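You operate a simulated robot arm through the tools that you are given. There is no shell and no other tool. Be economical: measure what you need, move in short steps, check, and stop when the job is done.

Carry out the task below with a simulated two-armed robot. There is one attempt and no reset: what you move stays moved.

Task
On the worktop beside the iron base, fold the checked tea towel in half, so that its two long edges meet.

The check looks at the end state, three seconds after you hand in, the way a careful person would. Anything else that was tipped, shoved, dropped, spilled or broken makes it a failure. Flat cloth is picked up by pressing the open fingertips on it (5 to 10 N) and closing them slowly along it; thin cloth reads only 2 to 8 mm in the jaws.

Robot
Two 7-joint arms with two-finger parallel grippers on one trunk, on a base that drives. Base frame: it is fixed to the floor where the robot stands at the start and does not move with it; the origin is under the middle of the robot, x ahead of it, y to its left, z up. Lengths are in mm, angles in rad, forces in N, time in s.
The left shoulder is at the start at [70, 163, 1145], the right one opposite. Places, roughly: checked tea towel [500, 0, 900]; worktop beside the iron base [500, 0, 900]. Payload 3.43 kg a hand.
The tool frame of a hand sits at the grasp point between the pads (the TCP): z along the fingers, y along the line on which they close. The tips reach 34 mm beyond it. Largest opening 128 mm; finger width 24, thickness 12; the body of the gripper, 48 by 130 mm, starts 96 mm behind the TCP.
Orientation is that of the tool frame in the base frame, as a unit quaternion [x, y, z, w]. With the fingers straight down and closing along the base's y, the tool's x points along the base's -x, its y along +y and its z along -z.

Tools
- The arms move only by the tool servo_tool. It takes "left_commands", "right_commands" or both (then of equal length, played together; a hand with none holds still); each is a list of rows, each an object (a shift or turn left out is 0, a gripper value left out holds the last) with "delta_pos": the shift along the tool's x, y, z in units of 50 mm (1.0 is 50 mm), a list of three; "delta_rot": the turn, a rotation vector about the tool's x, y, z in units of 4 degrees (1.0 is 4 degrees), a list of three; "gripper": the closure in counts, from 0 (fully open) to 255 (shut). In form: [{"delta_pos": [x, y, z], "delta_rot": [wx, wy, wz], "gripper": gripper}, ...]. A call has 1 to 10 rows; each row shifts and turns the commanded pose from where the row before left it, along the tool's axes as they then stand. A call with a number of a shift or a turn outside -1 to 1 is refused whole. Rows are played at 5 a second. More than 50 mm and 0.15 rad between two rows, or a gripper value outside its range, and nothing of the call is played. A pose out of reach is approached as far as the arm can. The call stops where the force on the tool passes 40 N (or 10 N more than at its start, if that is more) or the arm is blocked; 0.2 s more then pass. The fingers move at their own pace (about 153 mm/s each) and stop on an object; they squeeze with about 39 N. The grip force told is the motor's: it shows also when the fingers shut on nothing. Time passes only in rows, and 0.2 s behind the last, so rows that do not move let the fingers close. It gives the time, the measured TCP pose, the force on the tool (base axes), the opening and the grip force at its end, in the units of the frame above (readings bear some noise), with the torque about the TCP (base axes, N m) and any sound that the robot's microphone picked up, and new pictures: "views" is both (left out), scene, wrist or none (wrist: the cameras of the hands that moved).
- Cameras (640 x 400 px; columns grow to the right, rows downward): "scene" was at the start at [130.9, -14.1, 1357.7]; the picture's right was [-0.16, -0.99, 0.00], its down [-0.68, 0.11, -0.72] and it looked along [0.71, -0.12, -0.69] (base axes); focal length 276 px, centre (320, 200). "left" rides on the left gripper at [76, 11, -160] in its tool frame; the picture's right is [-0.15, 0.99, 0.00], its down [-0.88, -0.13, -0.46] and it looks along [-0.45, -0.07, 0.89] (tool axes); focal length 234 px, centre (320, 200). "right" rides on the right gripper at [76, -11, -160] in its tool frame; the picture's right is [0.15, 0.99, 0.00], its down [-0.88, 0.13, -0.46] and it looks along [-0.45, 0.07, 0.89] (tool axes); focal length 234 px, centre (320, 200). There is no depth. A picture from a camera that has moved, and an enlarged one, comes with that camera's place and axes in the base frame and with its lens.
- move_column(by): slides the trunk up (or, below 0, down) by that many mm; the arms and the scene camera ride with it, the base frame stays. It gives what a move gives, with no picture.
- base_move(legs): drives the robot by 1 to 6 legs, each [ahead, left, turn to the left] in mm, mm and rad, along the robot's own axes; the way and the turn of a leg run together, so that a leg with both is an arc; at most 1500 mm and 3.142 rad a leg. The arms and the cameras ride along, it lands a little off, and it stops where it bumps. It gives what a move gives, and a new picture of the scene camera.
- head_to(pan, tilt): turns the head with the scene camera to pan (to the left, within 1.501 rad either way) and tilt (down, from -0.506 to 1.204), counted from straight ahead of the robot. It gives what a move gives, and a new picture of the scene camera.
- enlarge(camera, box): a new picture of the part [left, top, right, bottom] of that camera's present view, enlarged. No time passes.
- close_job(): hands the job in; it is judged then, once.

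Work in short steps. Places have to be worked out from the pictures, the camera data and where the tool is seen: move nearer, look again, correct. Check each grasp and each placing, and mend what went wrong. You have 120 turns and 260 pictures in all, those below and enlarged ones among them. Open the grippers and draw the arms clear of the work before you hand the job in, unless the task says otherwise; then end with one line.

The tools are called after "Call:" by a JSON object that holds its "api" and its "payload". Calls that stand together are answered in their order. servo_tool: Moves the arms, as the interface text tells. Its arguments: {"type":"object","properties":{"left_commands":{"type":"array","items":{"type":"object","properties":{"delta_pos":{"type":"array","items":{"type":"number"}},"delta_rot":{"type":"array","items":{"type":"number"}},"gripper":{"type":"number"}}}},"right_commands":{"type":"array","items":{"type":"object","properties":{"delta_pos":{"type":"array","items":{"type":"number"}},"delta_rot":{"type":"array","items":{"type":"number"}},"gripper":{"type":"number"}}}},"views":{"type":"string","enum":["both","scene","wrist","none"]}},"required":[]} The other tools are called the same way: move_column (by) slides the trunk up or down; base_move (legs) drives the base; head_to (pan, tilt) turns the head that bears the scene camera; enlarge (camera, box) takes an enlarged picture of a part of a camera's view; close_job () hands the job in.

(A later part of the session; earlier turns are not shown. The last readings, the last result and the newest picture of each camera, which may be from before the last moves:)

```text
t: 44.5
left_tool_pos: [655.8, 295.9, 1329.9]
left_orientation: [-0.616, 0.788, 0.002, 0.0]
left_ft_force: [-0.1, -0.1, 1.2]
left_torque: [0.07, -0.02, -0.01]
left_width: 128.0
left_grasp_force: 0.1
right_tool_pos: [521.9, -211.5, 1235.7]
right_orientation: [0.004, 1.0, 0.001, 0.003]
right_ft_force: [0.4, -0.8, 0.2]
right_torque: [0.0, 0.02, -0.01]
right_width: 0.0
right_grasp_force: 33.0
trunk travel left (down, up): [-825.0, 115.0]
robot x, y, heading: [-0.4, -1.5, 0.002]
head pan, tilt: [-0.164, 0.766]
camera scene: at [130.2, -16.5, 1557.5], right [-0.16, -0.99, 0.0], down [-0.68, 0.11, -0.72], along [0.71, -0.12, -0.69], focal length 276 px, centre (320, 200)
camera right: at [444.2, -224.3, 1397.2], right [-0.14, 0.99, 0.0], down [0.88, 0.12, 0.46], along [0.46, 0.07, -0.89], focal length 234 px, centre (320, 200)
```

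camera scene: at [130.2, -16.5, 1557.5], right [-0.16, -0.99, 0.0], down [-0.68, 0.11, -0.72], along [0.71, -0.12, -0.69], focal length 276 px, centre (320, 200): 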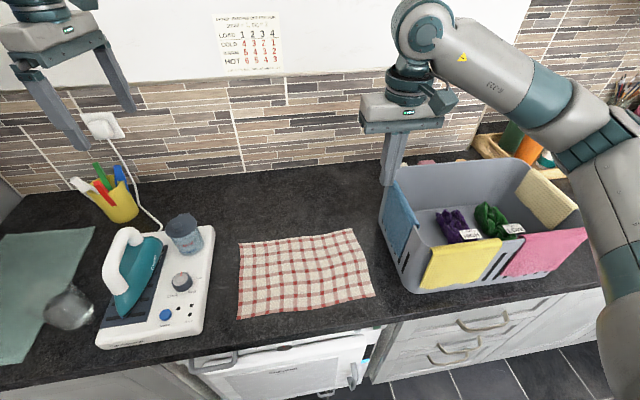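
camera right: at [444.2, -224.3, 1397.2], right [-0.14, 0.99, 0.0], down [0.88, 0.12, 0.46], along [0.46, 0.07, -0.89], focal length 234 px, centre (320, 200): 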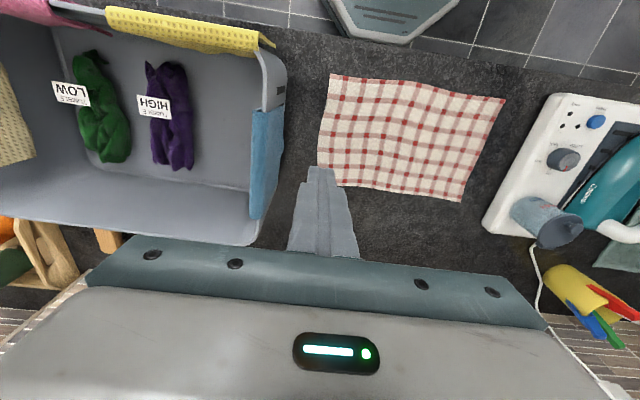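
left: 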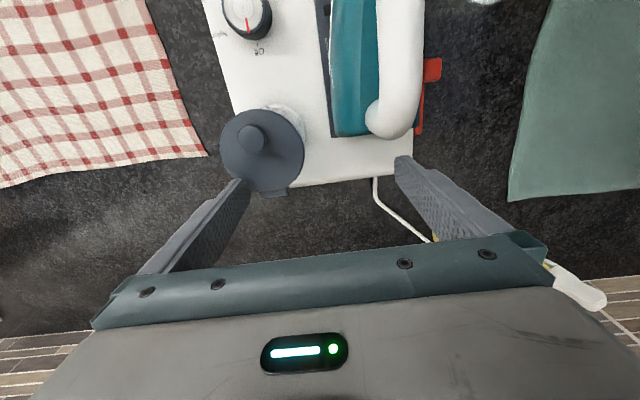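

By the scene view the basket is within about 5 mm in x, and the wrist view suggests its left wall still sits 10–25 mm too far left. I lower outside the front end of the left wall and feel for contact in small −y steps.

Call:
{"api": "servo_tool", "payload": {"right_commands": [{"delta_pos": [0.3, 0, 0.9]}, {"delta_pos": [0, 0, 0.9]}, {"delta_pos": [0, 0, 0.9]}, {"delta_pos": [0, 0, 0.9]}, {"delta_pos": [0, -0.4, 0]}, {"delta_pos": [0, -0.2, 0]}, {"delta_pos": [0, 0, 0]}], "views": "both"}}

```text
t: 46.1
left_tool_pos: [658.4, 299.6, 1327.4]
left_orientation: [-0.616, 0.788, 0.0, -0.001]
left_ft_force: [0.2, 0.2, 0.1]
left_torque: [0.02, 0.04, 0.04]
left_width: 127.8
left_grasp_force: 0.1
right_tool_pos: [508.3, -240.0, 1054.8]
right_orientation: [0.004, 1.0, 0.001, 0.002]
right_ft_force: [-0.6, 0.4, 0.3]
right_torque: [-0.04, -0.01, 0.0]
right_width: 0.0
right_grasp_force: 33.2
trunk travel left (down, up): [-825.0, 115.0]
robot x, y, heading: [-1.5, 0.3, 0.002]
head pan, tilt: [-0.164, 0.766]
camera scene: at [131.6, -13.7, 1557.4], right [-0.16, -0.99, 0.0], down [-0.68, 0.11, -0.72], along [0.71, -0.12, -0.69], focal length 276 px, centre (320, 200)
camera right: at [431.4, -251.9, 1217.2], right [-0.14, 0.99, 0.0], down [0.88, 0.12, 0.46], along [0.45, 0.07, -0.89], focal length 234 px, centre (320, 200)
```

scene: 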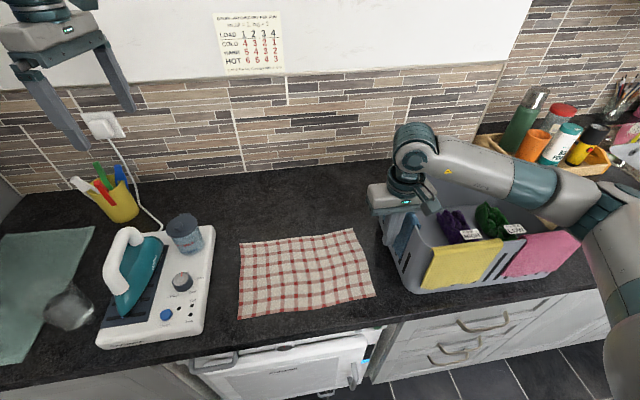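
right: 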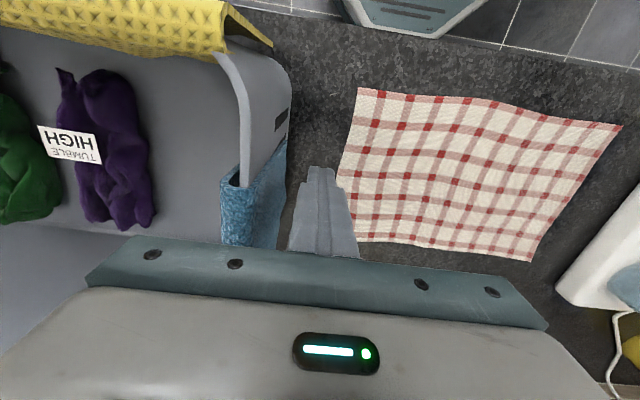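

The rim's front corner now measures about (480, −280), against about (484, −285) at the start, so only about 5 mm remains. I nudge −y in tiny steps, checking force.

Call:
{"api": "servo_tool", "payload": {"right_commands": [{"delta_pos": [0, -0.2, 0]}, {"delta_pos": [0, -0.1, 0]}, {"delta_pos": [0, -0.1, 0]}, {"delta_pos": [0, 0, 0]}], "views": "wrist"}}

```text
t: 47.1
left_tool_pos: [656.2, 298.7, 1329.2]
left_orientation: [-0.616, 0.788, 0.001, -0.001]
left_ft_force: [-0.1, 0.8, 0.4]
left_torque: [-0.01, 0.02, -0.01]
left_width: 128.0
left_grasp_force: 0.1
right_tool_pos: [506.6, -261.3, 1055.3]
right_orientation: [0.003, 1.0, 0.001, 0.002]
right_ft_force: [0.4, 0.2, -1.2]
right_torque: [-0.03, 0.01, 0.04]
right_width: 0.1
right_grasp_force: 33.0
trunk travel left (down, up): [-825.0, 115.0]
robot x, y, heading: [-0.0, 2.6, 0.001]
head pan, tilt: [-0.164, 0.766]
camera right: at [430.6, -273.5, 1217.1], right [-0.14, 0.99, 0.0], down [0.88, 0.12, 0.46], along [0.45, 0.07, -0.89], focal length 234 px, centre (320, 200)
```

right: 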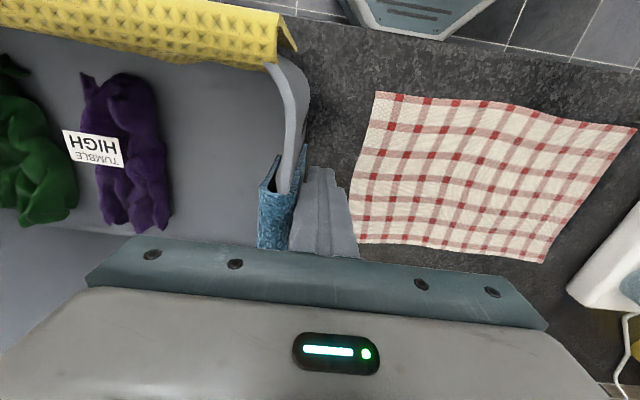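

The finger is just about touching the blue cloth. I advance 14 mm more, then check the force.

Call:
{"api": "servo_tool", "payload": {"right_commands": [{"delta_pos": [0, -0.1, 0]}, {"delta_pos": [0, -0.1, 0]}, {"delta_pos": [0, -0.08, 0]}, {"delta_pos": [0, 0, 0]}], "views": "wrist"}}

```text
t: 48.1
left_tool_pos: [657.2, 299.1, 1329.1]
left_orientation: [-0.616, 0.788, 0.001, 0.0]
left_ft_force: [0.3, 0.3, -0.4]
left_torque: [0.02, 0.02, 0.02]
left_width: 128.1
left_grasp_force: 0.0
right_tool_pos: [506.6, -274.0, 1056.7]
right_orientation: [0.003, 1.0, 0.0, 0.003]
right_ft_force: [0.4, 2.6, 0.5]
right_torque: [-0.14, 0.0, -0.03]
right_width: 0.0
right_grasp_force: 33.0
trunk travel left (down, up): [-825.0, 115.0]
robot x, y, heading: [-0.2, -1.0, -0.001]
head pan, tilt: [-0.164, 0.766]
camera right: at [430.6, -286.3, 1217.7], right [-0.14, 0.99, 0.0], down [0.88, 0.12, 0.46], along [0.46, 0.06, -0.89], focal length 234 px, centre (320, 200)
```

right: 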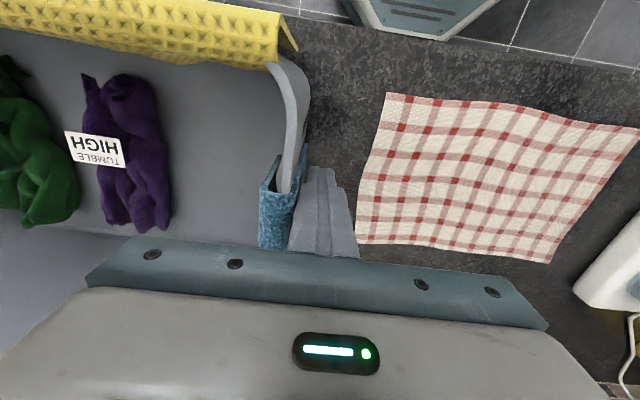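

The basket moved about 12 mm with 2.6 N. I retreat, lift, and lower the trunk for another same-view comparison.

Call:
{"api": "servo_tool", "payload": {"right_commands": [{"delta_pos": [0, 0.8, 0]}, {"delta_pos": [0, 0.2, -0.9]}, {"delta_pos": [0, 0, -0.98]}, {"delta_pos": [0, 0, -0.98]}, {"delta_pos": [0, 0, -0.98]}, {"delta_pos": [0, 0, -0.98]}, {"delta_pos": [0, 0, -0.98]}, {"delta_pos": [0, 0, -0.98]}, {"delta_pos": [0, 0, -0.98]}, {"delta_pos": [0, 0, -0.98]}], "views": "none"}}

Call:
{"api": "servo_tool", "payload": {"right_commands": [{"delta_pos": [-0.6, -0.6, 0], "gripper": 0}, {"delta_pos": [-0.6, -0.6, 0]}, {"delta_pos": [-0.1, -0.6, 0]}, {"delta_pos": [0, -0.3, 0]}], "views": "none"}}

```text
t: 50.4
left_tool_pos: [655.7, 300.1, 1329.7]
left_orientation: [-0.616, 0.788, -0.001, 0.0]
left_ft_force: [0.2, 0.4, 0.5]
left_torque: [-0.04, -0.04, 0.02]
left_width: 128.0
left_grasp_force: 0.0
right_tool_pos: [504.7, -227.8, 1494.5]
right_orientation: [0.004, 1.0, 0.0, 0.003]
right_ft_force: [-0.5, -0.5, 0.3]
right_torque: [-0.04, -0.05, 0.02]
right_width: 0.2
right_grasp_force: 33.4
trunk travel left (down, up): [-825.0, 115.0]
robot x, y, heading: [1.6, -5.4, -0.007]
head pan, tilt: [-0.164, 0.766]
```

```text
t: 51.4
left_tool_pos: [657.1, 297.7, 1328.8]
left_orientation: [-0.616, 0.788, 0.0, 0.0]
left_ft_force: [0.7, -0.3, 0.1]
left_torque: [0.07, -0.02, -0.01]
left_width: 128.0
left_grasp_force: 0.2
right_tool_pos: [568.8, -332.9, 1494.0]
right_orientation: [0.002, 1.0, 0.001, 0.002]
right_ft_force: [-0.5, -0.4, -0.2]
right_torque: [0.03, 0.03, -0.01]
right_width: 128.0
right_grasp_force: 0.0
trunk travel left (down, up): [-825.0, 115.0]
robot x, y, heading: [-0.5, -4.1, 0.002]
head pan, tilt: [-0.164, 0.766]
```

The hand is high and open at the starting x and y. I lower the trunk 200 mm, so the hand ends near z 1294 and well above the rim, and look.

Call:
{"api": "move_column", "payload": {"by": -200}}

Call:
{"api": "servo_tool", "payload": {"right_commands": [{"delta_pos": [0, 0, 0.5]}, {"delta_pos": [0, 0, 0]}], "views": "both"}}

```text
t: 53.5
left_tool_pos: [658.1, 299.0, 1129.2]
left_orientation: [-0.615, 0.789, 0.001, 0.0]
left_ft_force: [-0.3, -0.2, -0.3]
left_torque: [0.04, 0.0, 0.02]
left_width: 127.9
left_grasp_force: 0.0
right_tool_pos: [568.2, -332.5, 1294.3]
right_orientation: [0.003, 1.0, 0.001, 0.001]
right_ft_force: [0.2, -0.6, -0.2]
right_torque: [-0.02, -0.01, -0.01]
right_width: 127.8
right_grasp_force: 0.1
trunk travel left (down, up): [-625.0, 315.0]
robot x, y, heading: [0.5, 1.0, 0.001]
head pan, tilt: [-0.164, 0.766]
```

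```text
t: 54.1
left_tool_pos: [655.7, 298.8, 1128.7]
left_orientation: [-0.616, 0.788, 0.0, 0.0]
left_ft_force: [0.2, 0.2, 0.4]
left_torque: [0.0, -0.03, -0.01]
left_width: 128.1
left_grasp_force: 0.1
right_tool_pos: [568.5, -332.7, 1269.0]
right_orientation: [0.004, 1.0, 0.001, 0.003]
right_ft_force: [0.5, 0.1, -0.8]
right_torque: [-0.04, 0.0, 0.02]
right_width: 127.7
right_grasp_force: 0.1
trunk travel left (down, up): [-625.0, 315.0]
robot x, y, heading: [-0.6, 2.2, 0.004]
head pan, tilt: [-0.164, 0.766]
camera scene: at [130.3, -13.7, 1357.5], right [-0.16, -0.99, 0.0], down [-0.68, 0.11, -0.72], along [0.71, -0.12, -0.69], focal length 276 px, centre (320, 200)
camera right: at [491.6, -342.7, 1430.8], right [-0.14, 0.99, 0.0], down [0.88, 0.12, 0.46], along [0.46, 0.06, -0.89], focal length 234 px, centre (320, 200)
```

scene: 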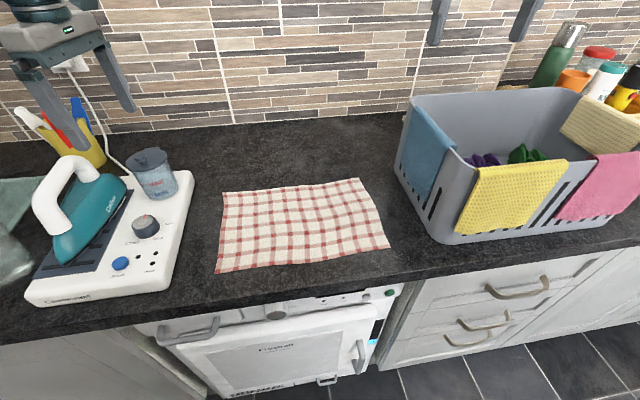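
right: 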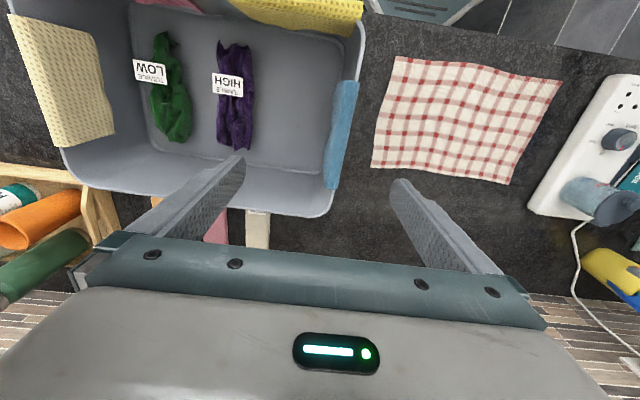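

The basket now matches the first scene picture to within a few pixels. For the towel I raise the trunk 300 mm so both elbows stay well above the basket, and only then turn the right hand, high up.

Call:
{"api": "move_column", "payload": {"by": 300}}

Call:
{"api": "servo_tool", "payload": {"right_commands": [{"delta_pos": [0, 0.8, 0], "gripper": 150}, {"delta_pos": [0, 0.8, 0]}, {"delta_pos": [0, 0.4, 0], "delta_rot": [0, 0, 1]}, {"delta_rot": [0, 0, 1]}, {"delta_rot": [0, 0, 1]}, {"delta_rot": [0, 0, 1]}, {"delta_rot": [0, 0, 1]}, {"delta_rot": [0, 0, 1]}, {"delta_rot": [0, 0, 1]}, {"delta_rot": [0, 0, 1]}], "left_commands": [{"delta_rot": [0, 0, -1], "gripper": 150}, {"delta_rot": [0, 0, -1]}, {"delta_rot": [0, 0, -0.9]}, {}, {}, {}, {}, {}, {}, {}], "views": "none"}}

Call:
{"api": "servo_tool", "payload": {"right_commands": [{"delta_rot": [0, 0, 1]}, {"delta_rot": [0, 0, 1]}, {"delta_rot": [0, 0, 1]}, {"delta_rot": [0, 0, 1]}, {"delta_rot": [0, 0, 1]}, {"delta_rot": [0, 0, 1]}, {"delta_rot": [0, 0, 1]}, {"delta_rot": [0, 0, 1]}, {"delta_rot": [0, 0, 1]}, {"delta_rot": [0, 0, 1]}], "views": "none"}}

Call:
{"api": "servo_tool", "payload": {"right_commands": [{"delta_rot": [0, 0, 1]}, {"delta_rot": [0, 0, 1]}, {"delta_rot": [0, 0, 1]}, {"delta_rot": [0, 0, 1]}, {"delta_rot": [0, 0, 0.4]}], "views": "scene"}}

```text
t: 57.1
left_tool_pos: [656.7, 298.3, 1428.6]
left_orientation: [-0.616, 0.788, 0.001, 0.0]
left_ft_force: [-0.4, 0.5, 0.7]
left_torque: [-0.04, 0.02, -0.03]
left_width: 128.0
left_grasp_force: 0.1
right_tool_pos: [569.9, -330.8, 1568.6]
right_orientation: [0.004, 1.0, 0.001, 0.002]
right_ft_force: [0.1, 0.7, 0.2]
right_torque: [-0.05, -0.01, -0.03]
right_width: 128.0
right_grasp_force: 0.0
trunk travel left (down, up): [-925.0, 15.0]
robot x, y, heading: [4.9, -1.0, -0.001]
head pan, tilt: [-0.164, 0.766]
```

```text
t: 59.3
left_tool_pos: [657.1, 299.7, 1428.0]
left_orientation: [-0.692, 0.722, 0.001, -0.001]
left_ft_force: [0.2, 0.3, 0.0]
left_torque: [-0.01, 0.01, -0.03]
left_width: 53.0
left_grasp_force: 0.1
right_tool_pos: [570.1, -232.0, 1568.7]
right_orientation: [0.281, 0.96, 0.002, 0.002]
right_ft_force: [-0.7, 0.2, -0.1]
right_torque: [-0.01, 0.02, 0.01]
right_width: 52.9
right_grasp_force: 0.1
trunk travel left (down, up): [-925.0, 15.0]
robot x, y, heading: [-1.6, 2.7, -0.003]
head pan, tilt: [-0.164, 0.766]
```

```text
t: 61.5
left_tool_pos: [656.4, 299.0, 1428.2]
left_orientation: [-0.692, 0.722, 0.0, 0.0]
left_ft_force: [0.2, -0.4, -1.0]
left_torque: [0.0, 0.02, -0.02]
left_width: 52.6
left_grasp_force: 0.2
right_tool_pos: [569.7, -232.1, 1568.5]
right_orientation: [0.591, 0.807, 0.002, 0.001]
right_ft_force: [0.9, -0.8, -0.3]
right_torque: [-0.02, 0.01, 0.02]
right_width: 52.5
right_grasp_force: 0.1
trunk travel left (down, up): [-925.0, 15.0]
robot x, y, heading: [0.1, 1.1, 0.001]
head pan, tilt: [-0.164, 0.766]
```

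```text
t: 62.7
left_tool_pos: [657.4, 298.5, 1427.7]
left_orientation: [-0.692, 0.722, 0.0, -0.001]
left_ft_force: [-0.4, -0.5, -0.5]
left_torque: [0.01, -0.02, -0.02]
left_width: 52.8
left_grasp_force: 0.0
right_tool_pos: [569.5, -232.0, 1569.7]
right_orientation: [0.707, 0.707, 0.002, 0.0]
right_ft_force: [0.1, -0.3, 0.5]
right_torque: [0.01, 0.0, 0.01]
right_width: 52.7
right_grasp_force: 0.1
trunk travel left (down, up): [-925.0, 15.0]
robot x, y, heading: [-0.5, 0.4, 0.004]
head pan, tilt: [-0.164, 0.766]
camera scene: at [131.1, -14.2, 1657.4], right [-0.16, -0.99, 0.0], down [-0.68, 0.11, -0.72], along [0.71, -0.12, -0.69], focal length 276 px, centre (320, 200)
```

scene: 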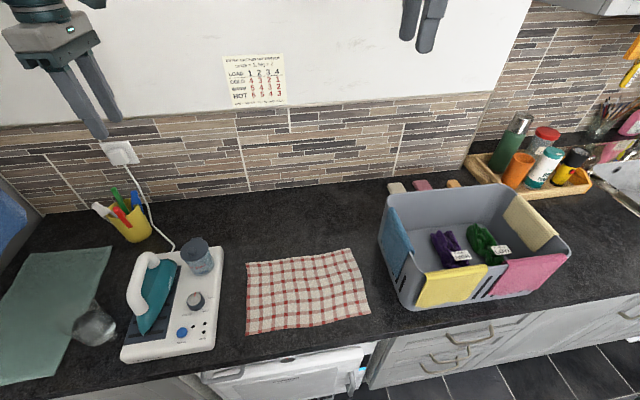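

Both hands are turned so they close along x. I bring them over the near corners of the towel, moving sideways first, then down to about z 1060.

Call:
{"api": "servo_tool", "payload": {"left_commands": [{"delta_pos": [0.7, 0.6, 0]}, {"delta_pos": [0.7, 0.6, 0]}, {"delta_pos": [0.7, 0.6, 0]}, {"delta_pos": [0.7, 0.6, 0]}, {"delta_pos": [0.7, 0.6, 0]}, {"delta_pos": [0.26, 0.14, 0.5]}, {"delta_pos": [0, 0, 0.9]}, {"delta_pos": [0, 0, 0.9]}, {"delta_pos": [0, 0, 0.9]}, {"delta_pos": [0, 0, 0.9]}], "right_commands": [{"delta_pos": [0.4, -0.7, 0]}, {"delta_pos": [0.4, -0.7, 0.3]}, {"delta_pos": [0, 0, 0.98]}, {"delta_pos": [0, 0, 0.98]}, {"delta_pos": [0, 0, 0.98]}, {"delta_pos": [0, 0, 0.98]}, {"delta_pos": [0, 0, 0.98]}, {"delta_pos": [0, 0, 0.98]}, {"delta_pos": [0, 0, 0.98]}, {"delta_pos": [0, 0, 0.98]}], "views": "none"}}

Call:
{"api": "servo_tool", "payload": {"left_commands": [{"delta_pos": [0, 0, 0.9]}, {"delta_pos": [0, 0, 0.9]}, {"delta_pos": [0, 0, 0.9]}], "right_commands": [{"delta_pos": [0, 0, 0.9]}, {"delta_pos": [0, 0, 0.9]}, {"delta_pos": [0, 0, 0]}], "views": "both"}}

```text
t: 64.9
left_tool_pos: [489.6, 117.0, 1223.0]
left_orientation: [-0.693, 0.721, 0.002, -0.001]
left_ft_force: [0.3, 0.4, -0.6]
left_torque: [0.03, 0.02, 0.0]
left_width: 52.6
left_grasp_force: 0.0
right_tool_pos: [502.2, -195.1, 1161.0]
right_orientation: [0.707, 0.707, 0.003, 0.0]
right_ft_force: [0.7, -0.3, -0.8]
right_torque: [0.03, 0.01, -0.01]
right_width: 52.7
right_grasp_force: 0.1
trunk travel left (down, up): [-925.0, 15.0]
robot x, y, heading: [-0.8, -3.5, -0.002]
head pan, tilt: [-0.164, 0.766]
```

```text
t: 65.7
left_tool_pos: [508.2, 125.9, 1094.8]
left_orientation: [-0.692, 0.722, 0.003, -0.006]
left_ft_force: [0.2, 0.6, -0.5]
left_torque: [-0.06, 0.05, 0.0]
left_width: 52.6
left_grasp_force: 0.0
left hand out of reach, approached as far as the arm can: row 3
right_tool_pos: [503.6, -190.8, 1073.7]
right_orientation: [0.706, 0.708, 0.001, 0.001]
right_ft_force: [-0.3, 0.5, -0.2]
right_torque: [-0.07, 0.05, -0.01]
right_width: 52.7
right_grasp_force: 0.0
trunk travel left (down, up): [-925.0, 15.0]
robot x, y, heading: [-0.2, 3.7, -0.002]
head pan, tilt: [-0.164, 0.766]
camera scene: at [134.1, -10.2, 1657.3], right [-0.16, -0.99, 0.0], down [-0.69, 0.11, -0.72], along [0.71, -0.12, -0.69], focal length 276 px, centre (320, 200)
camera right: at [491.1, -115.0, 1234.4], right [0.99, 0.15, 0.0], down [0.13, -0.88, 0.46], along [0.07, -0.45, -0.89], focal length 234 px, centre (320, 200)
camera left: at [495.2, 50.0, 1254.7], right [-0.98, 0.19, 0.01], down [0.17, 0.88, 0.45], along [0.08, 0.44, -0.89], focal length 234 px, centre (320, 200)
```

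scene: 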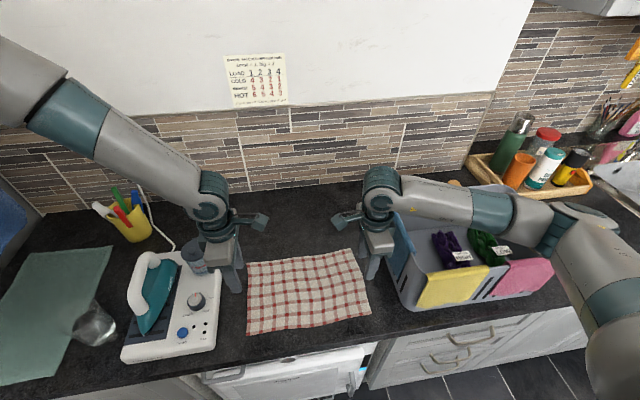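
right: 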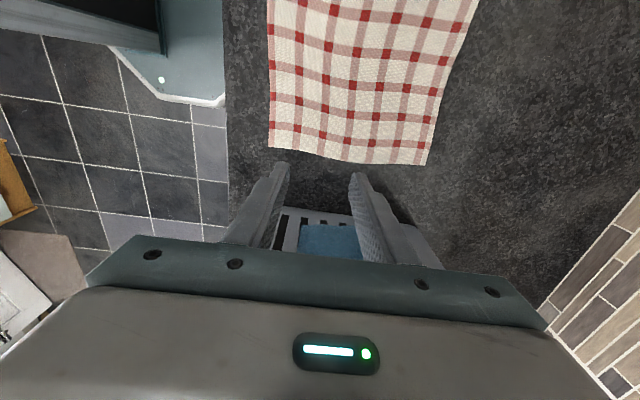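
left: 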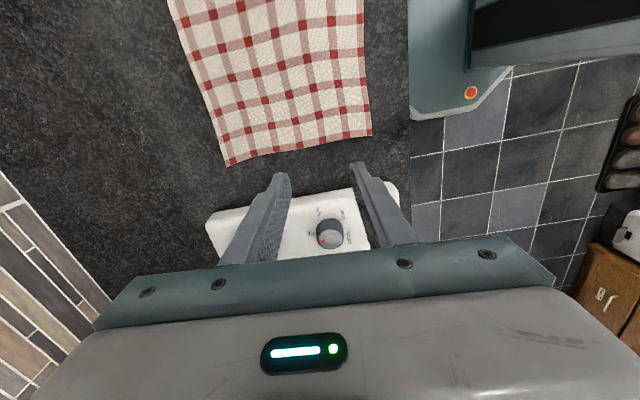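

The left arm hits its reach limit and the right forearm would run low over the basket. I'll stand further to the left, so the right arm reaches in from the left of the basket instead of across it. I raise both hands first.

Call:
{"api": "servo_tool", "payload": {"left_commands": [{"delta_pos": [0, 0, -0.9]}, {"delta_pos": [0, 0, -0.9]}, {"delta_pos": [0, 0, -0.9]}, {"delta_pos": [0, 0, -0.9]}], "right_commands": [{"delta_pos": [0, 0, -0.9]}, {"delta_pos": [0, 0, -0.9]}, {"delta_pos": [0, 0, -0.9]}, {"delta_pos": [0, 0, -0.9]}], "views": "none"}}

Call:
{"api": "base_move", "payload": {"legs": [[-60, 0, 0], [0, 200, 0]]}}

```text
t: 66.7
left_tool_pos: [505.5, 120.6, 1277.2]
left_orientation: [-0.692, 0.722, 0.001, 0.001]
left_ft_force: [0.0, 1.1, 0.0]
left_torque: [-0.01, -0.01, -0.01]
left_width: 52.6
left_grasp_force: 0.1
right_tool_pos: [500.3, -192.1, 1251.7]
right_orientation: [0.706, 0.708, 0.002, 0.001]
right_ft_force: [1.0, -0.3, 0.1]
right_torque: [0.0, -0.02, -0.03]
right_width: 52.6
right_grasp_force: 0.1
trunk travel left (down, up): [-925.0, 15.0]
robot x, y, heading: [0.7, 1.0, -0.008]
head pan, tilt: [-0.164, 0.766]
```

```text
t: 68.9
left_tool_pos: [450.7, 313.4, 1276.0]
left_orientation: [-0.691, 0.723, 0.002, 0.0]
left_ft_force: [-0.7, -0.1, 0.9]
left_torque: [0.05, 0.0, 0.02]
left_width: 52.6
left_grasp_force: 0.0
right_tool_pos: [442.4, 0.6, 1250.1]
right_orientation: [0.708, 0.706, 0.003, -0.001]
right_ft_force: [-0.1, 0.0, -0.9]
right_torque: [0.04, 0.01, 0.01]
right_width: 52.7
right_grasp_force: 0.0
trunk travel left (down, up): [-925.0, 15.0]
robot x, y, heading: [-53.5, 198.8, -0.002]
head pan, tilt: [-0.164, 0.766]
camera scene: at [74.1, 179.2, 1657.2], right [-0.17, -0.99, 0.0], down [-0.68, 0.12, -0.72], along [0.71, -0.12, -0.69], focal length 276 px, centre (320, 200)
```

scene: 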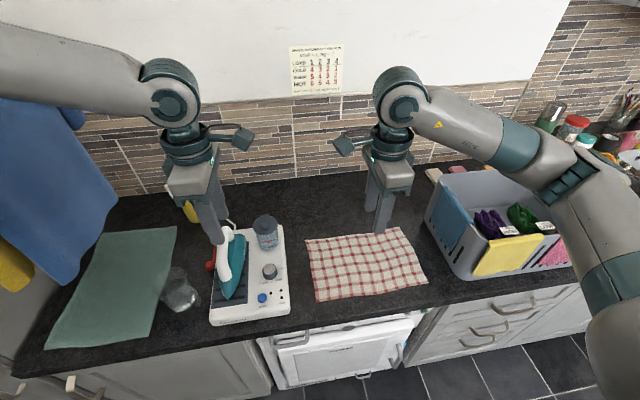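

Now I move both hands over the near corners again at this height. With the new stance the right forearm should come from the left of the basket.

Call:
{"api": "servo_tool", "payload": {"left_commands": [{"delta_pos": [0.8, -0.15, 0]}, {"delta_pos": [0.8, -0.15, 0]}, {"delta_pos": [0.8, -0.15, 0]}, {"delta_pos": [0.8, -0.15, 0]}, {"delta_pos": [0.5, 0, 0], "delta_rot": [0, 0, -0.6]}], "right_commands": [{"delta_pos": [-0.8, 0.15, 0]}, {"delta_pos": [-0.8, 0.15, 0]}, {"delta_pos": [-0.8, 0.15, 0]}, {"delta_pos": [-0.8, 0.15, 0]}, {"delta_pos": [-0.7, 0.15, 0]}], "views": "none"}}

Call:
{"api": "move_column", "payload": {"by": -100}}

Call:
{"api": "head_to", "payload": {"pan": -0.35, "tilt": 0.8}}

```text
t: 70.1
left_tool_pos: [468.5, 125.3, 1275.1]
left_orientation: [-0.706, 0.708, 0.001, 0.001]
left_ft_force: [-0.7, -0.6, 0.7]
left_torque: [0.05, 0.01, -0.01]
left_width: 52.9
left_grasp_force: 0.1
right_tool_pos: [477.2, -194.1, 1250.5]
right_orientation: [0.708, 0.706, 0.003, 0.0]
right_ft_force: [-0.2, -0.6, 0.4]
right_torque: [0.01, -0.03, -0.03]
right_width: 52.4
right_grasp_force: 0.1
trunk travel left (down, up): [-925.0, 15.0]
robot x, y, heading: [-55.0, 197.8, 0.001]
head pan, tilt: [-0.164, 0.766]
```

```text
t: 71.4
left_tool_pos: [470.1, 129.8, 1176.1]
left_orientation: [-0.706, 0.708, -0.001, 0.0]
left_ft_force: [-0.1, 0.7, 0.0]
left_torque: [0.0, -0.01, -0.02]
left_width: 52.9
left_grasp_force: 0.0
right_tool_pos: [477.5, -189.6, 1151.2]
right_orientation: [0.709, 0.705, 0.002, 0.001]
right_ft_force: [0.2, 0.5, -0.7]
right_torque: [0.01, 0.03, 0.02]
right_width: 52.7
right_grasp_force: 0.2
trunk travel left (down, up): [-825.0, 115.0]
robot x, y, heading: [-57.2, 198.4, -0.004]
head pan, tilt: [-0.164, 0.766]
```

```text
t: 72.1
left_tool_pos: [470.3, 131.6, 1174.8]
left_orientation: [-0.706, 0.709, 0.001, -0.002]
left_ft_force: [-0.9, -0.6, -0.1]
left_torque: [-0.04, 0.02, -0.02]
left_width: 52.8
left_grasp_force: 0.1
right_tool_pos: [478.3, -189.3, 1152.1]
right_orientation: [0.708, 0.706, 0.002, 0.001]
right_ft_force: [-0.4, 0.0, 0.0]
right_torque: [0.01, 0.02, -0.03]
right_width: 52.9
right_grasp_force: 0.1
trunk travel left (down, up): [-825.0, 115.0]
robot x, y, heading: [-60.3, 199.6, -0.005]
head pan, tilt: [-0.351, 0.799]
camera scene: at [66.5, 170.1, 1554.8], right [-0.35, -0.94, 0.0], down [-0.67, 0.25, -0.7], along [0.65, -0.24, -0.72], focal length 276 px, centre (320, 200)
```

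scene: 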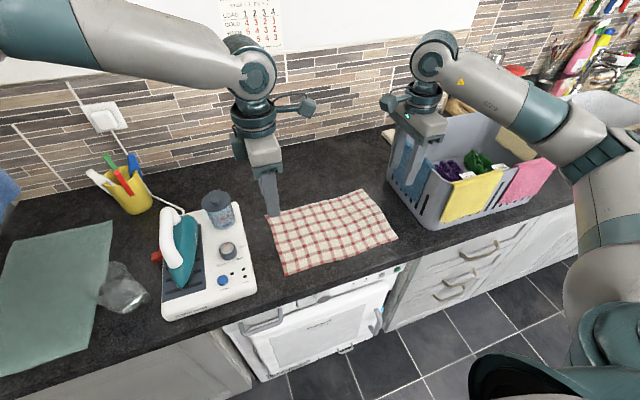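

The right elbow now stays in front of the basket, at about x 230, not over it. I lower both hands to about z 975 and check the wrist views.

Call:
{"api": "servo_tool", "payload": {"left_commands": [{"delta_pos": [0, 0, 0.8]}, {"delta_pos": [0, 0, 0.8]}, {"delta_pos": [0, 0, 0.8]}, {"delta_pos": [0, 0, 0.8]}, {"delta_pos": [0, 0, 0.8]}], "right_commands": [{"delta_pos": [0, 0, 0.7]}, {"delta_pos": [0, 0, 0.7]}, {"delta_pos": [0, 0, 0.7]}, {"delta_pos": [0, 0, 0.7]}, {"delta_pos": [0, 0, 0.7]}], "views": "both"}}

```text
t: 73.3
left_tool_pos: [473.8, 130.7, 975.0]
left_orientation: [-0.705, 0.709, 0.001, -0.001]
left_ft_force: [0.3, 0.1, -0.6]
left_torque: [0.02, 0.03, 0.01]
left_width: 52.8
left_grasp_force: 0.1
right_tool_pos: [481.3, -192.2, 975.2]
right_orientation: [0.708, 0.706, 0.001, 0.0]
right_ft_force: [0.5, 0.1, -0.1]
right_torque: [-0.01, -0.01, 0.0]
right_width: 52.6
right_grasp_force: 0.0
trunk travel left (down, up): [-825.0, 115.0]
robot x, y, heading: [-59.7, 199.1, 0.0]
head pan, tilt: [-0.351, 0.799]
camera scene: at [67.9, 168.6, 1554.7], right [-0.35, -0.94, 0.0], down [-0.67, 0.25, -0.7], along [0.65, -0.24, -0.72], focal length 276 px, centre (320, 200)
camera right: at [468.6, -116.1, 1137.2], right [0.99, 0.14, 0.0], down [0.13, -0.88, 0.45], along [0.07, -0.45, -0.89], focal length 234 px, centre (320, 200)
camera left: at [461.2, 54.2, 1135.0], right [-0.99, 0.15, 0.0], down [0.13, 0.88, 0.46], along [0.07, 0.45, -0.89], focal length 234 px, centre (320, 200)
```

scene: 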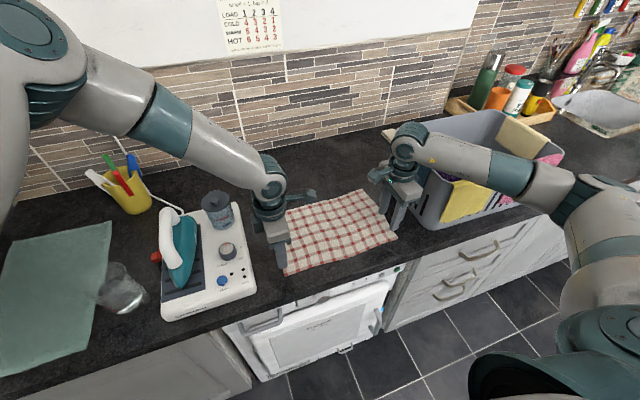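
right: 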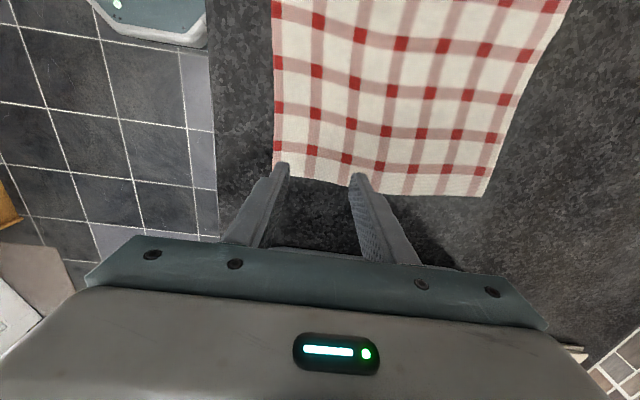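
left: 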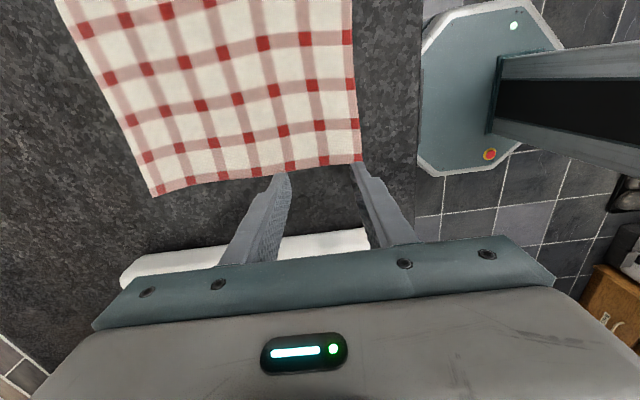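

Both near corners lie under the hands, with the −x finger just about at the near edge. I drop to tips about 20 mm above the counter and shift slightly, to judge the edge without parallax.

Call:
{"api": "servo_tool", "payload": {"left_commands": [{"delta_pos": [0, 0.2, 0.6]}, {"delta_pos": [0, 0.2, 0.6]}], "right_commands": [{"delta_pos": [-0.1, -0.2, 0.6]}, {"delta_pos": [-0.1, -0.2, 0.6]}], "views": "both"}}

Call:
{"api": "enlarge", "payload": {"camera": "right", "box": [240, 100, 400, 200]}}

Call:
{"api": "enlarge", "payload": {"camera": "left", "box": [240, 100, 400, 200]}}

```text
t: 73.8
left_tool_pos: [459.8, 129.4, 944.5]
left_orientation: [-0.707, 0.707, -0.006, 0.002]
left_ft_force: [-5.4, 2.2, 28.2]
left_torque: [-0.11, 0.73, -0.08]
left_width: 53.1
left_grasp_force: 0.8
left hand out of reach, approached as far as the arm can: row 2
right_tool_pos: [468.8, -194.7, 944.8]
right_orientation: [0.708, 0.706, 0.011, 0.006]
right_ft_force: [-3.2, -0.3, 16.3]
right_torque: [0.03, 0.67, -0.02]
right_width: 54.5
right_grasp_force: 1.3
trunk travel left (down, up): [-825.0, 115.0]
robot x, y, heading: [-56.1, 198.0, 0.002]
head pan, tilt: [-0.351, 0.799]
stopped in row 2 (left hand): the force on the tool passed its limit (the readings are from after the stop); the commanded pose is now the measured one
camera scene: at [61.0, 171.0, 1555.6], right [-0.35, -0.94, 0.0], down [-0.67, 0.25, -0.7], along [0.66, -0.24, -0.71], focal length 276 px, centre (320, 200)
camera right: at [453.3, -120.3, 1108.0], right [0.99, 0.14, 0.02], down [0.12, -0.88, 0.45], along [0.09, -0.45, -0.89], focal length 234 px, centre (320, 200)
camera left: at [447.0, 54.5, 1105.3], right [-0.99, 0.15, -0.01], down [0.13, 0.88, 0.45], along [0.08, 0.45, -0.89], focal length 234 px, centre (320, 200)
```

scene: 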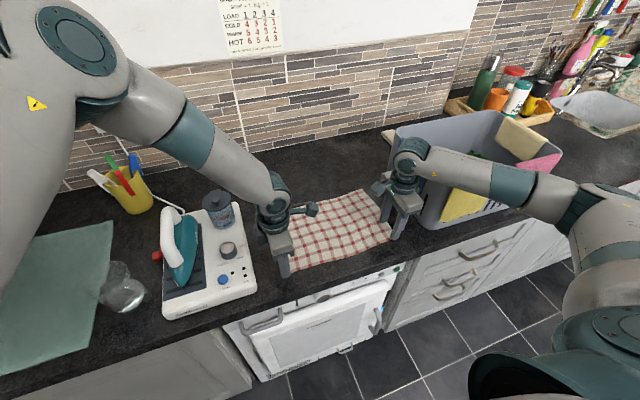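
right: 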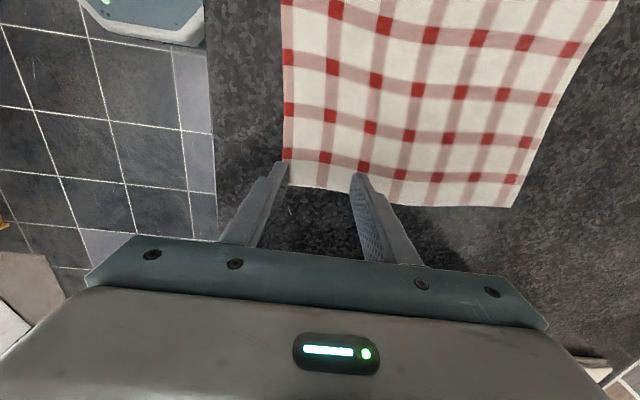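
left: 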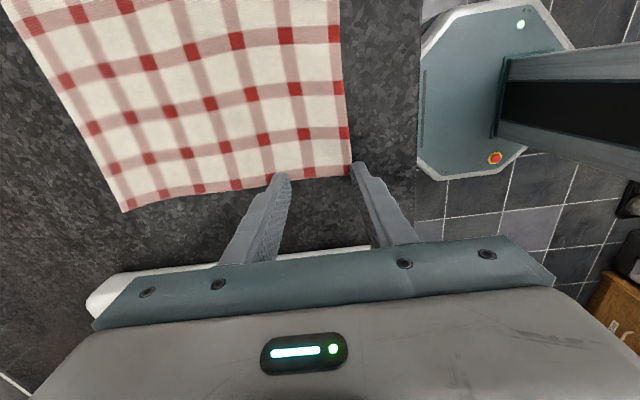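

```text
4.00 times, centred on (320, 150) of right
camera zoom: at [453.3, -120.3, 1108.0], right [0.99, 0.14, 0.02], down [0.12, -0.88, 0.45], along [0.09, -0.45, -0.89], focal length 937 px, centre (320, 400)
```

zoom: 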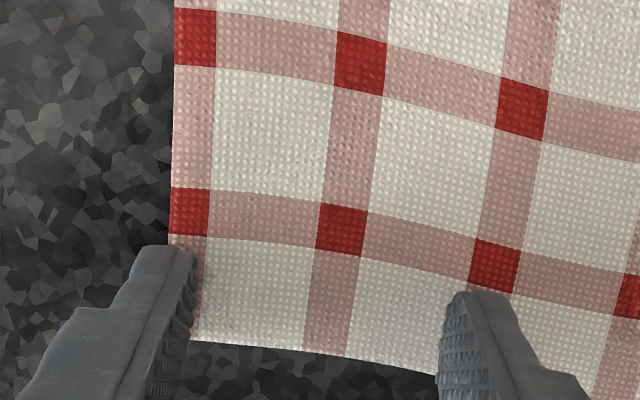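

```text
4.00 times, centred on (320, 150) of left
camera zoom: at [447.0, 54.5, 1105.3], right [-0.99, 0.15, -0.01], down [0.13, 0.88, 0.45], along [0.08, 0.45, -0.89], focal length 937 px, centre (320, 400)
```

zoom: 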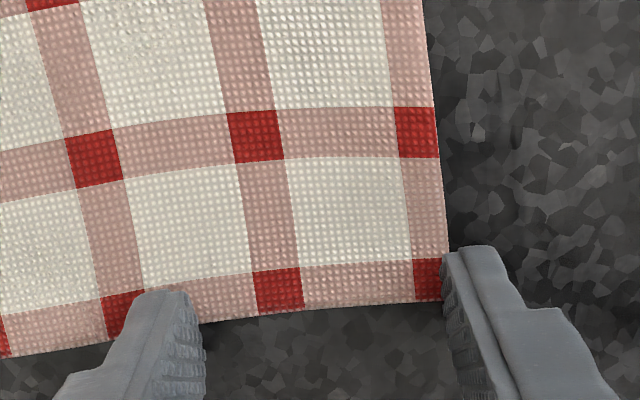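

The tips touched at TCP z≈944, so the surface is really at about z 910, not 860. That makes the towel roughly x 436–660, y −208 to 128. I lift 25 mm, narrow the jaws to about 20 mm, and set each −x finger just outside the near edge.

Call:
{"api": "servo_tool", "payload": {"left_commands": [{"delta_pos": [0, 0, -0.5]}, {"delta_pos": [0.38, 0.36, 0], "gripper": 214}, {}, {}], "right_commands": [{"delta_pos": [0, 0, -0.5]}, {"delta_pos": [0, -0.38, 0], "gripper": 214}, {}, {}], "views": "none"}}

Call:
{"api": "enlarge", "payload": {"camera": "right", "box": [240, 100, 400, 200]}}

Call:
{"api": "enlarge", "payload": {"camera": "left", "box": [240, 100, 400, 200]}}

```text
t: 74.8
left_tool_pos: [445.1, 112.4, 967.0]
left_orientation: [-0.707, 0.708, -0.002, 0.001]
left_ft_force: [-0.5, -0.1, 0.2]
left_torque: [0.02, 0.03, 0.02]
left_width: 20.7
left_grasp_force: 0.2
right_tool_pos: [450.6, -194.1, 966.3]
right_orientation: [0.709, 0.706, 0.008, 0.003]
right_ft_force: [-0.1, -0.1, 0.2]
right_torque: [0.02, 0.02, 0.01]
right_width: 20.4
right_grasp_force: 0.1
trunk travel left (down, up): [-825.0, 115.0]
robot x, y, heading: [-58.7, 194.8, -0.005]
head pan, tilt: [-0.351, 0.799]
```

```text
4.00 times, centred on (320, 150) of right
camera zoom: at [438.2, -119.2, 1129.0], right [0.99, 0.14, 0.02], down [0.12, -0.88, 0.45], along [0.08, -0.45, -0.89], focal length 937 px, centre (320, 400)
```

zoom: 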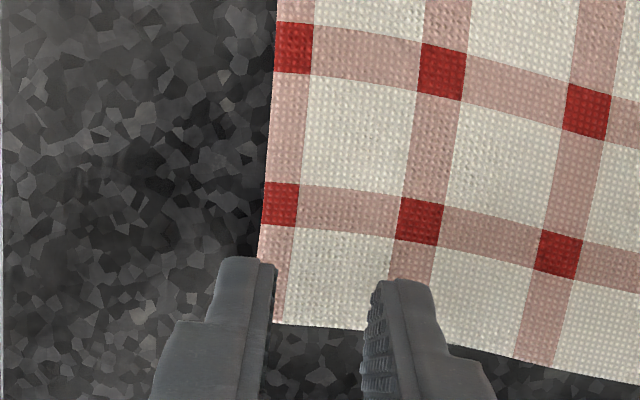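

```text
4.00 times, centred on (320, 150) of left
camera zoom: at [433.5, 36.0, 1126.6], right [-0.99, 0.15, 0.0], down [0.13, 0.88, 0.46], along [0.07, 0.45, -0.89], focal length 937 px, centre (320, 400)
```

zoom: 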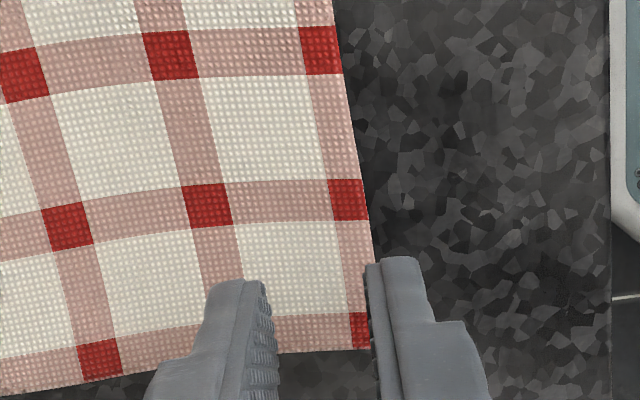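

The alignment looks right; I shift both another 4 mm toward −x and lower to just touching.

Call:
{"api": "servo_tool", "payload": {"left_commands": [{"delta_pos": [0, 0.08, 0.15]}, {"delta_pos": [0, 0, 0.15]}, {"delta_pos": [0, 0, 0.1]}, {"delta_pos": [0, 0, 0.04]}, {}], "right_commands": [{"delta_pos": [0, -0.08, 0.15]}, {"delta_pos": [0, 0, 0.15]}, {"delta_pos": [0, 0, 0.1]}, {"delta_pos": [0, 0, 0.04]}, {}], "views": "wrist"}}

```text
t: 76.0
left_tool_pos: [443.7, 109.6, 944.6]
left_orientation: [-0.705, 0.709, 0.0, 0.0]
left_ft_force: [-0.5, -0.2, 2.0]
left_torque: [0.0, 0.01, 0.02]
left_width: 20.6
left_grasp_force: 0.0
left hand out of reach, approached as far as the arm can: row 4
right_tool_pos: [447.4, -195.0, 946.3]
right_orientation: [0.709, 0.705, 0.01, 0.004]
right_ft_force: [0.1, -0.3, 4.7]
right_torque: [-0.02, -0.01, 0.03]
right_width: 20.4
right_grasp_force: 0.1
trunk travel left (down, up): [-825.0, 115.0]
robot x, y, heading: [-55.9, 196.2, -0.003]
head pan, tilt: [-0.351, 0.799]
camera right: at [433.6, -120.7, 1107.7], right [0.99, 0.14, 0.02], down [0.12, -0.88, 0.45], along [0.08, -0.45, -0.89], focal length 234 px, centre (320, 200)
camera left: at [432.8, 33.5, 1105.7], right [-0.99, 0.15, 0.0], down [0.14, 0.88, 0.46], along [0.07, 0.45, -0.89], focal length 234 px, centre (320, 200)
```

right: 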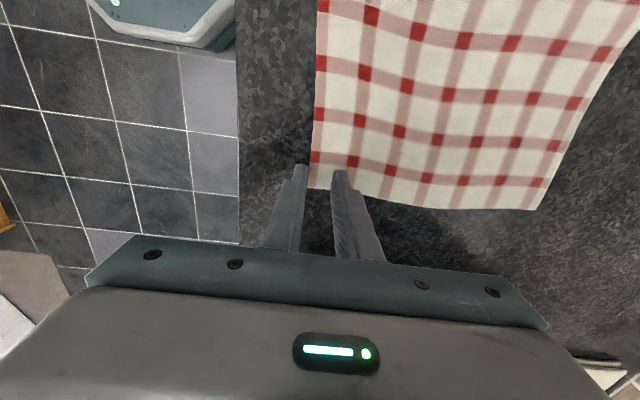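
left: 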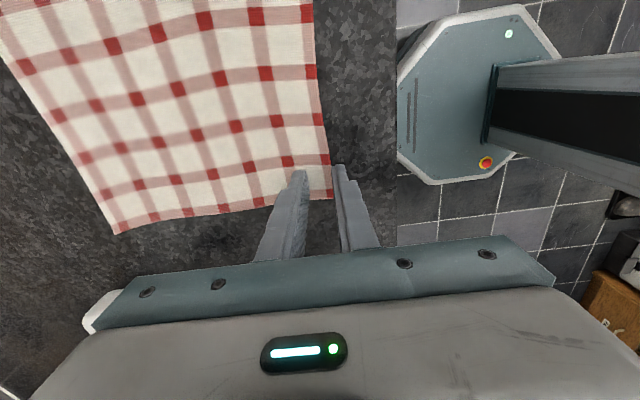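

Contact is light: 2 N left and 4.7 N right. I press about 1–2 mm more and close slowly.

Call:
{"api": "servo_tool", "payload": {"left_commands": [{"delta_pos": [0, 0, 0.04]}, {"delta_pos": [0, 0, 0.02]}, {"gripper": 220}, {"gripper": 226}, {"gripper": 232}, {"gripper": 238}, {"gripper": 244}, {"gripper": 250}, {"gripper": 255}, {"gripper": 255}], "right_commands": [{"delta_pos": [0, 0, 0.02]}, {}, {"gripper": 220}, {"gripper": 226}, {"gripper": 232}, {"gripper": 238}, {"gripper": 244}, {"gripper": 250}, {"gripper": 255}, {"gripper": 255}], "views": "wrist"}}

Call:
{"api": "enlarge", "payload": {"camera": "right", "box": [240, 100, 400, 200]}}

Call:
{"api": "enlarge", "payload": {"camera": "left", "box": [240, 100, 400, 200]}}

```text
t: 78.2
left_tool_pos: [442.9, 109.6, 945.2]
left_orientation: [-0.705, 0.709, -0.001, -0.001]
left_ft_force: [2.8, -1.3, 35.1]
left_torque: [0.07, -0.18, -0.03]
left_width: 1.8
left_grasp_force: 36.2
right_tool_pos: [445.3, -193.9, 945.0]
right_orientation: [0.709, 0.706, 0.01, 0.005]
right_ft_force: [0.0, 0.1, 5.8]
right_torque: [0.0, -0.03, -0.03]
right_width: 0.0
right_grasp_force: 32.5
trunk travel left (down, up): [-825.0, 115.0]
robot x, y, heading: [-54.2, 196.4, -0.003]
head pan, tilt: [-0.351, 0.799]
camera right: at [431.0, -120.0, 1107.5], right [0.99, 0.14, 0.02], down [0.12, -0.88, 0.45], along [0.08, -0.45, -0.89], focal length 234 px, centre (320, 200)
camera left: at [431.5, 33.2, 1105.4], right [-0.99, 0.15, 0.0], down [0.13, 0.88, 0.45], along [0.07, 0.45, -0.89], focal length 234 px, centre (320, 200)
```

right: 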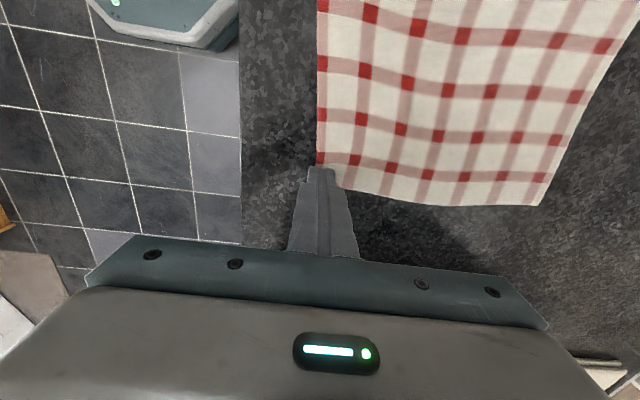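
left: 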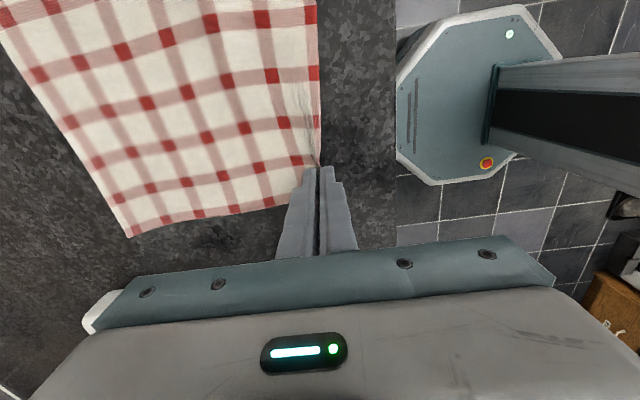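

```text
4.00 times, centred on (320, 150) of right
camera zoom: at [431.0, -120.0, 1107.5], right [0.99, 0.14, 0.02], down [0.12, -0.88, 0.45], along [0.08, -0.45, -0.89], focal length 937 px, centre (320, 400)
```

zoom: 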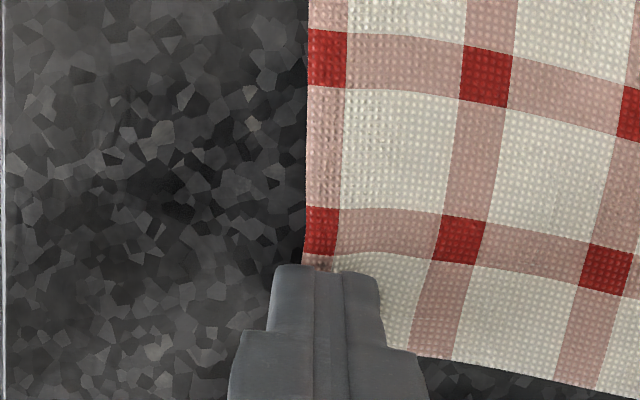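

```text
4.00 times, centred on (320, 150) of left
camera zoom: at [431.5, 33.2, 1105.4], right [-0.99, 0.15, 0.0], down [0.13, 0.88, 0.45], along [0.07, 0.45, -0.89], focal length 937 px, centre (320, 400)
```

zoom: 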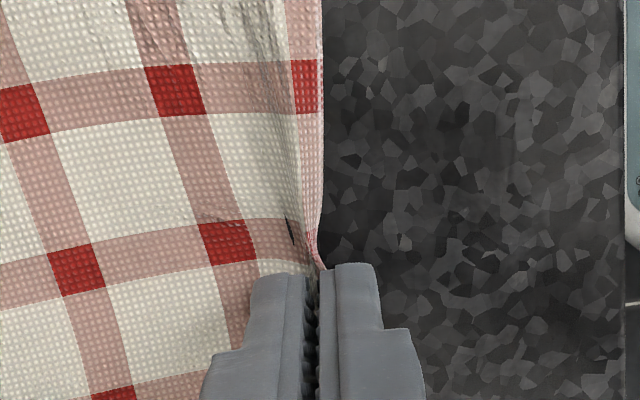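

The left hand has the hem (1.8 mm in the jaws), but the right slipped because it pressed too lightly. I ease the left up 3 mm, reopen the right, and press it down harder.

Call:
{"api": "servo_tool", "payload": {"left_commands": [{"delta_pos": [0, 0, -0.06]}, {}, {}, {}, {}, {}, {}], "right_commands": [{"delta_pos": [0, 0, -0.3]}, {"gripper": 210}, {}, {"delta_pos": [0, 0.02, 0.2]}, {"delta_pos": [0, 0, 0.1]}, {"delta_pos": [0, 0, 0.05]}, {}], "views": "none"}}

Call:
{"api": "enlarge", "payload": {"camera": "right", "box": [240, 100, 400, 200]}}

```text
t: 79.8
left_tool_pos: [442.3, 110.7, 947.2]
left_orientation: [-0.705, 0.709, 0.001, 0.0]
left_ft_force: [-0.5, -0.6, 0.5]
left_torque: [-0.01, 0.02, 0.0]
left_width: 1.6
left_grasp_force: 36.5
right_tool_pos: [449.1, -195.2, 944.3]
right_orientation: [0.709, 0.705, 0.01, 0.006]
right_ft_force: [0.1, -5.5, 32.9]
right_torque: [-0.13, 0.4, 0.06]
right_width: 22.6
right_grasp_force: 0.1
trunk travel left (down, up): [-825.0, 115.0]
robot x, y, heading: [-59.8, 200.5, -0.001]
head pan, tilt: [-0.351, 0.799]
```

```text
4.00 times, centred on (320, 150) of right
camera zoom: at [433.5, -120.1, 1107.1], right [0.99, 0.14, 0.03], down [0.11, -0.88, 0.45], along [0.09, -0.45, -0.89], focal length 937 px, centre (320, 400)
```

zoom: 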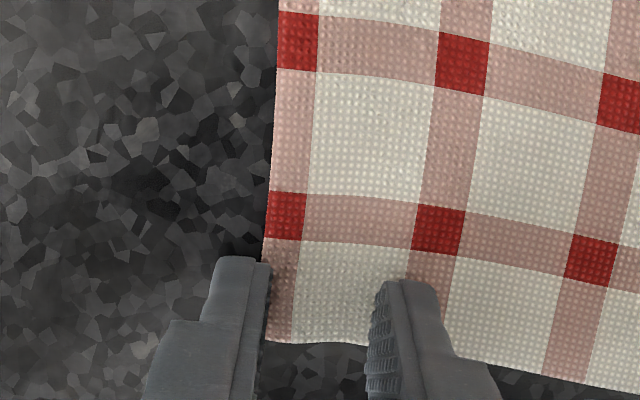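

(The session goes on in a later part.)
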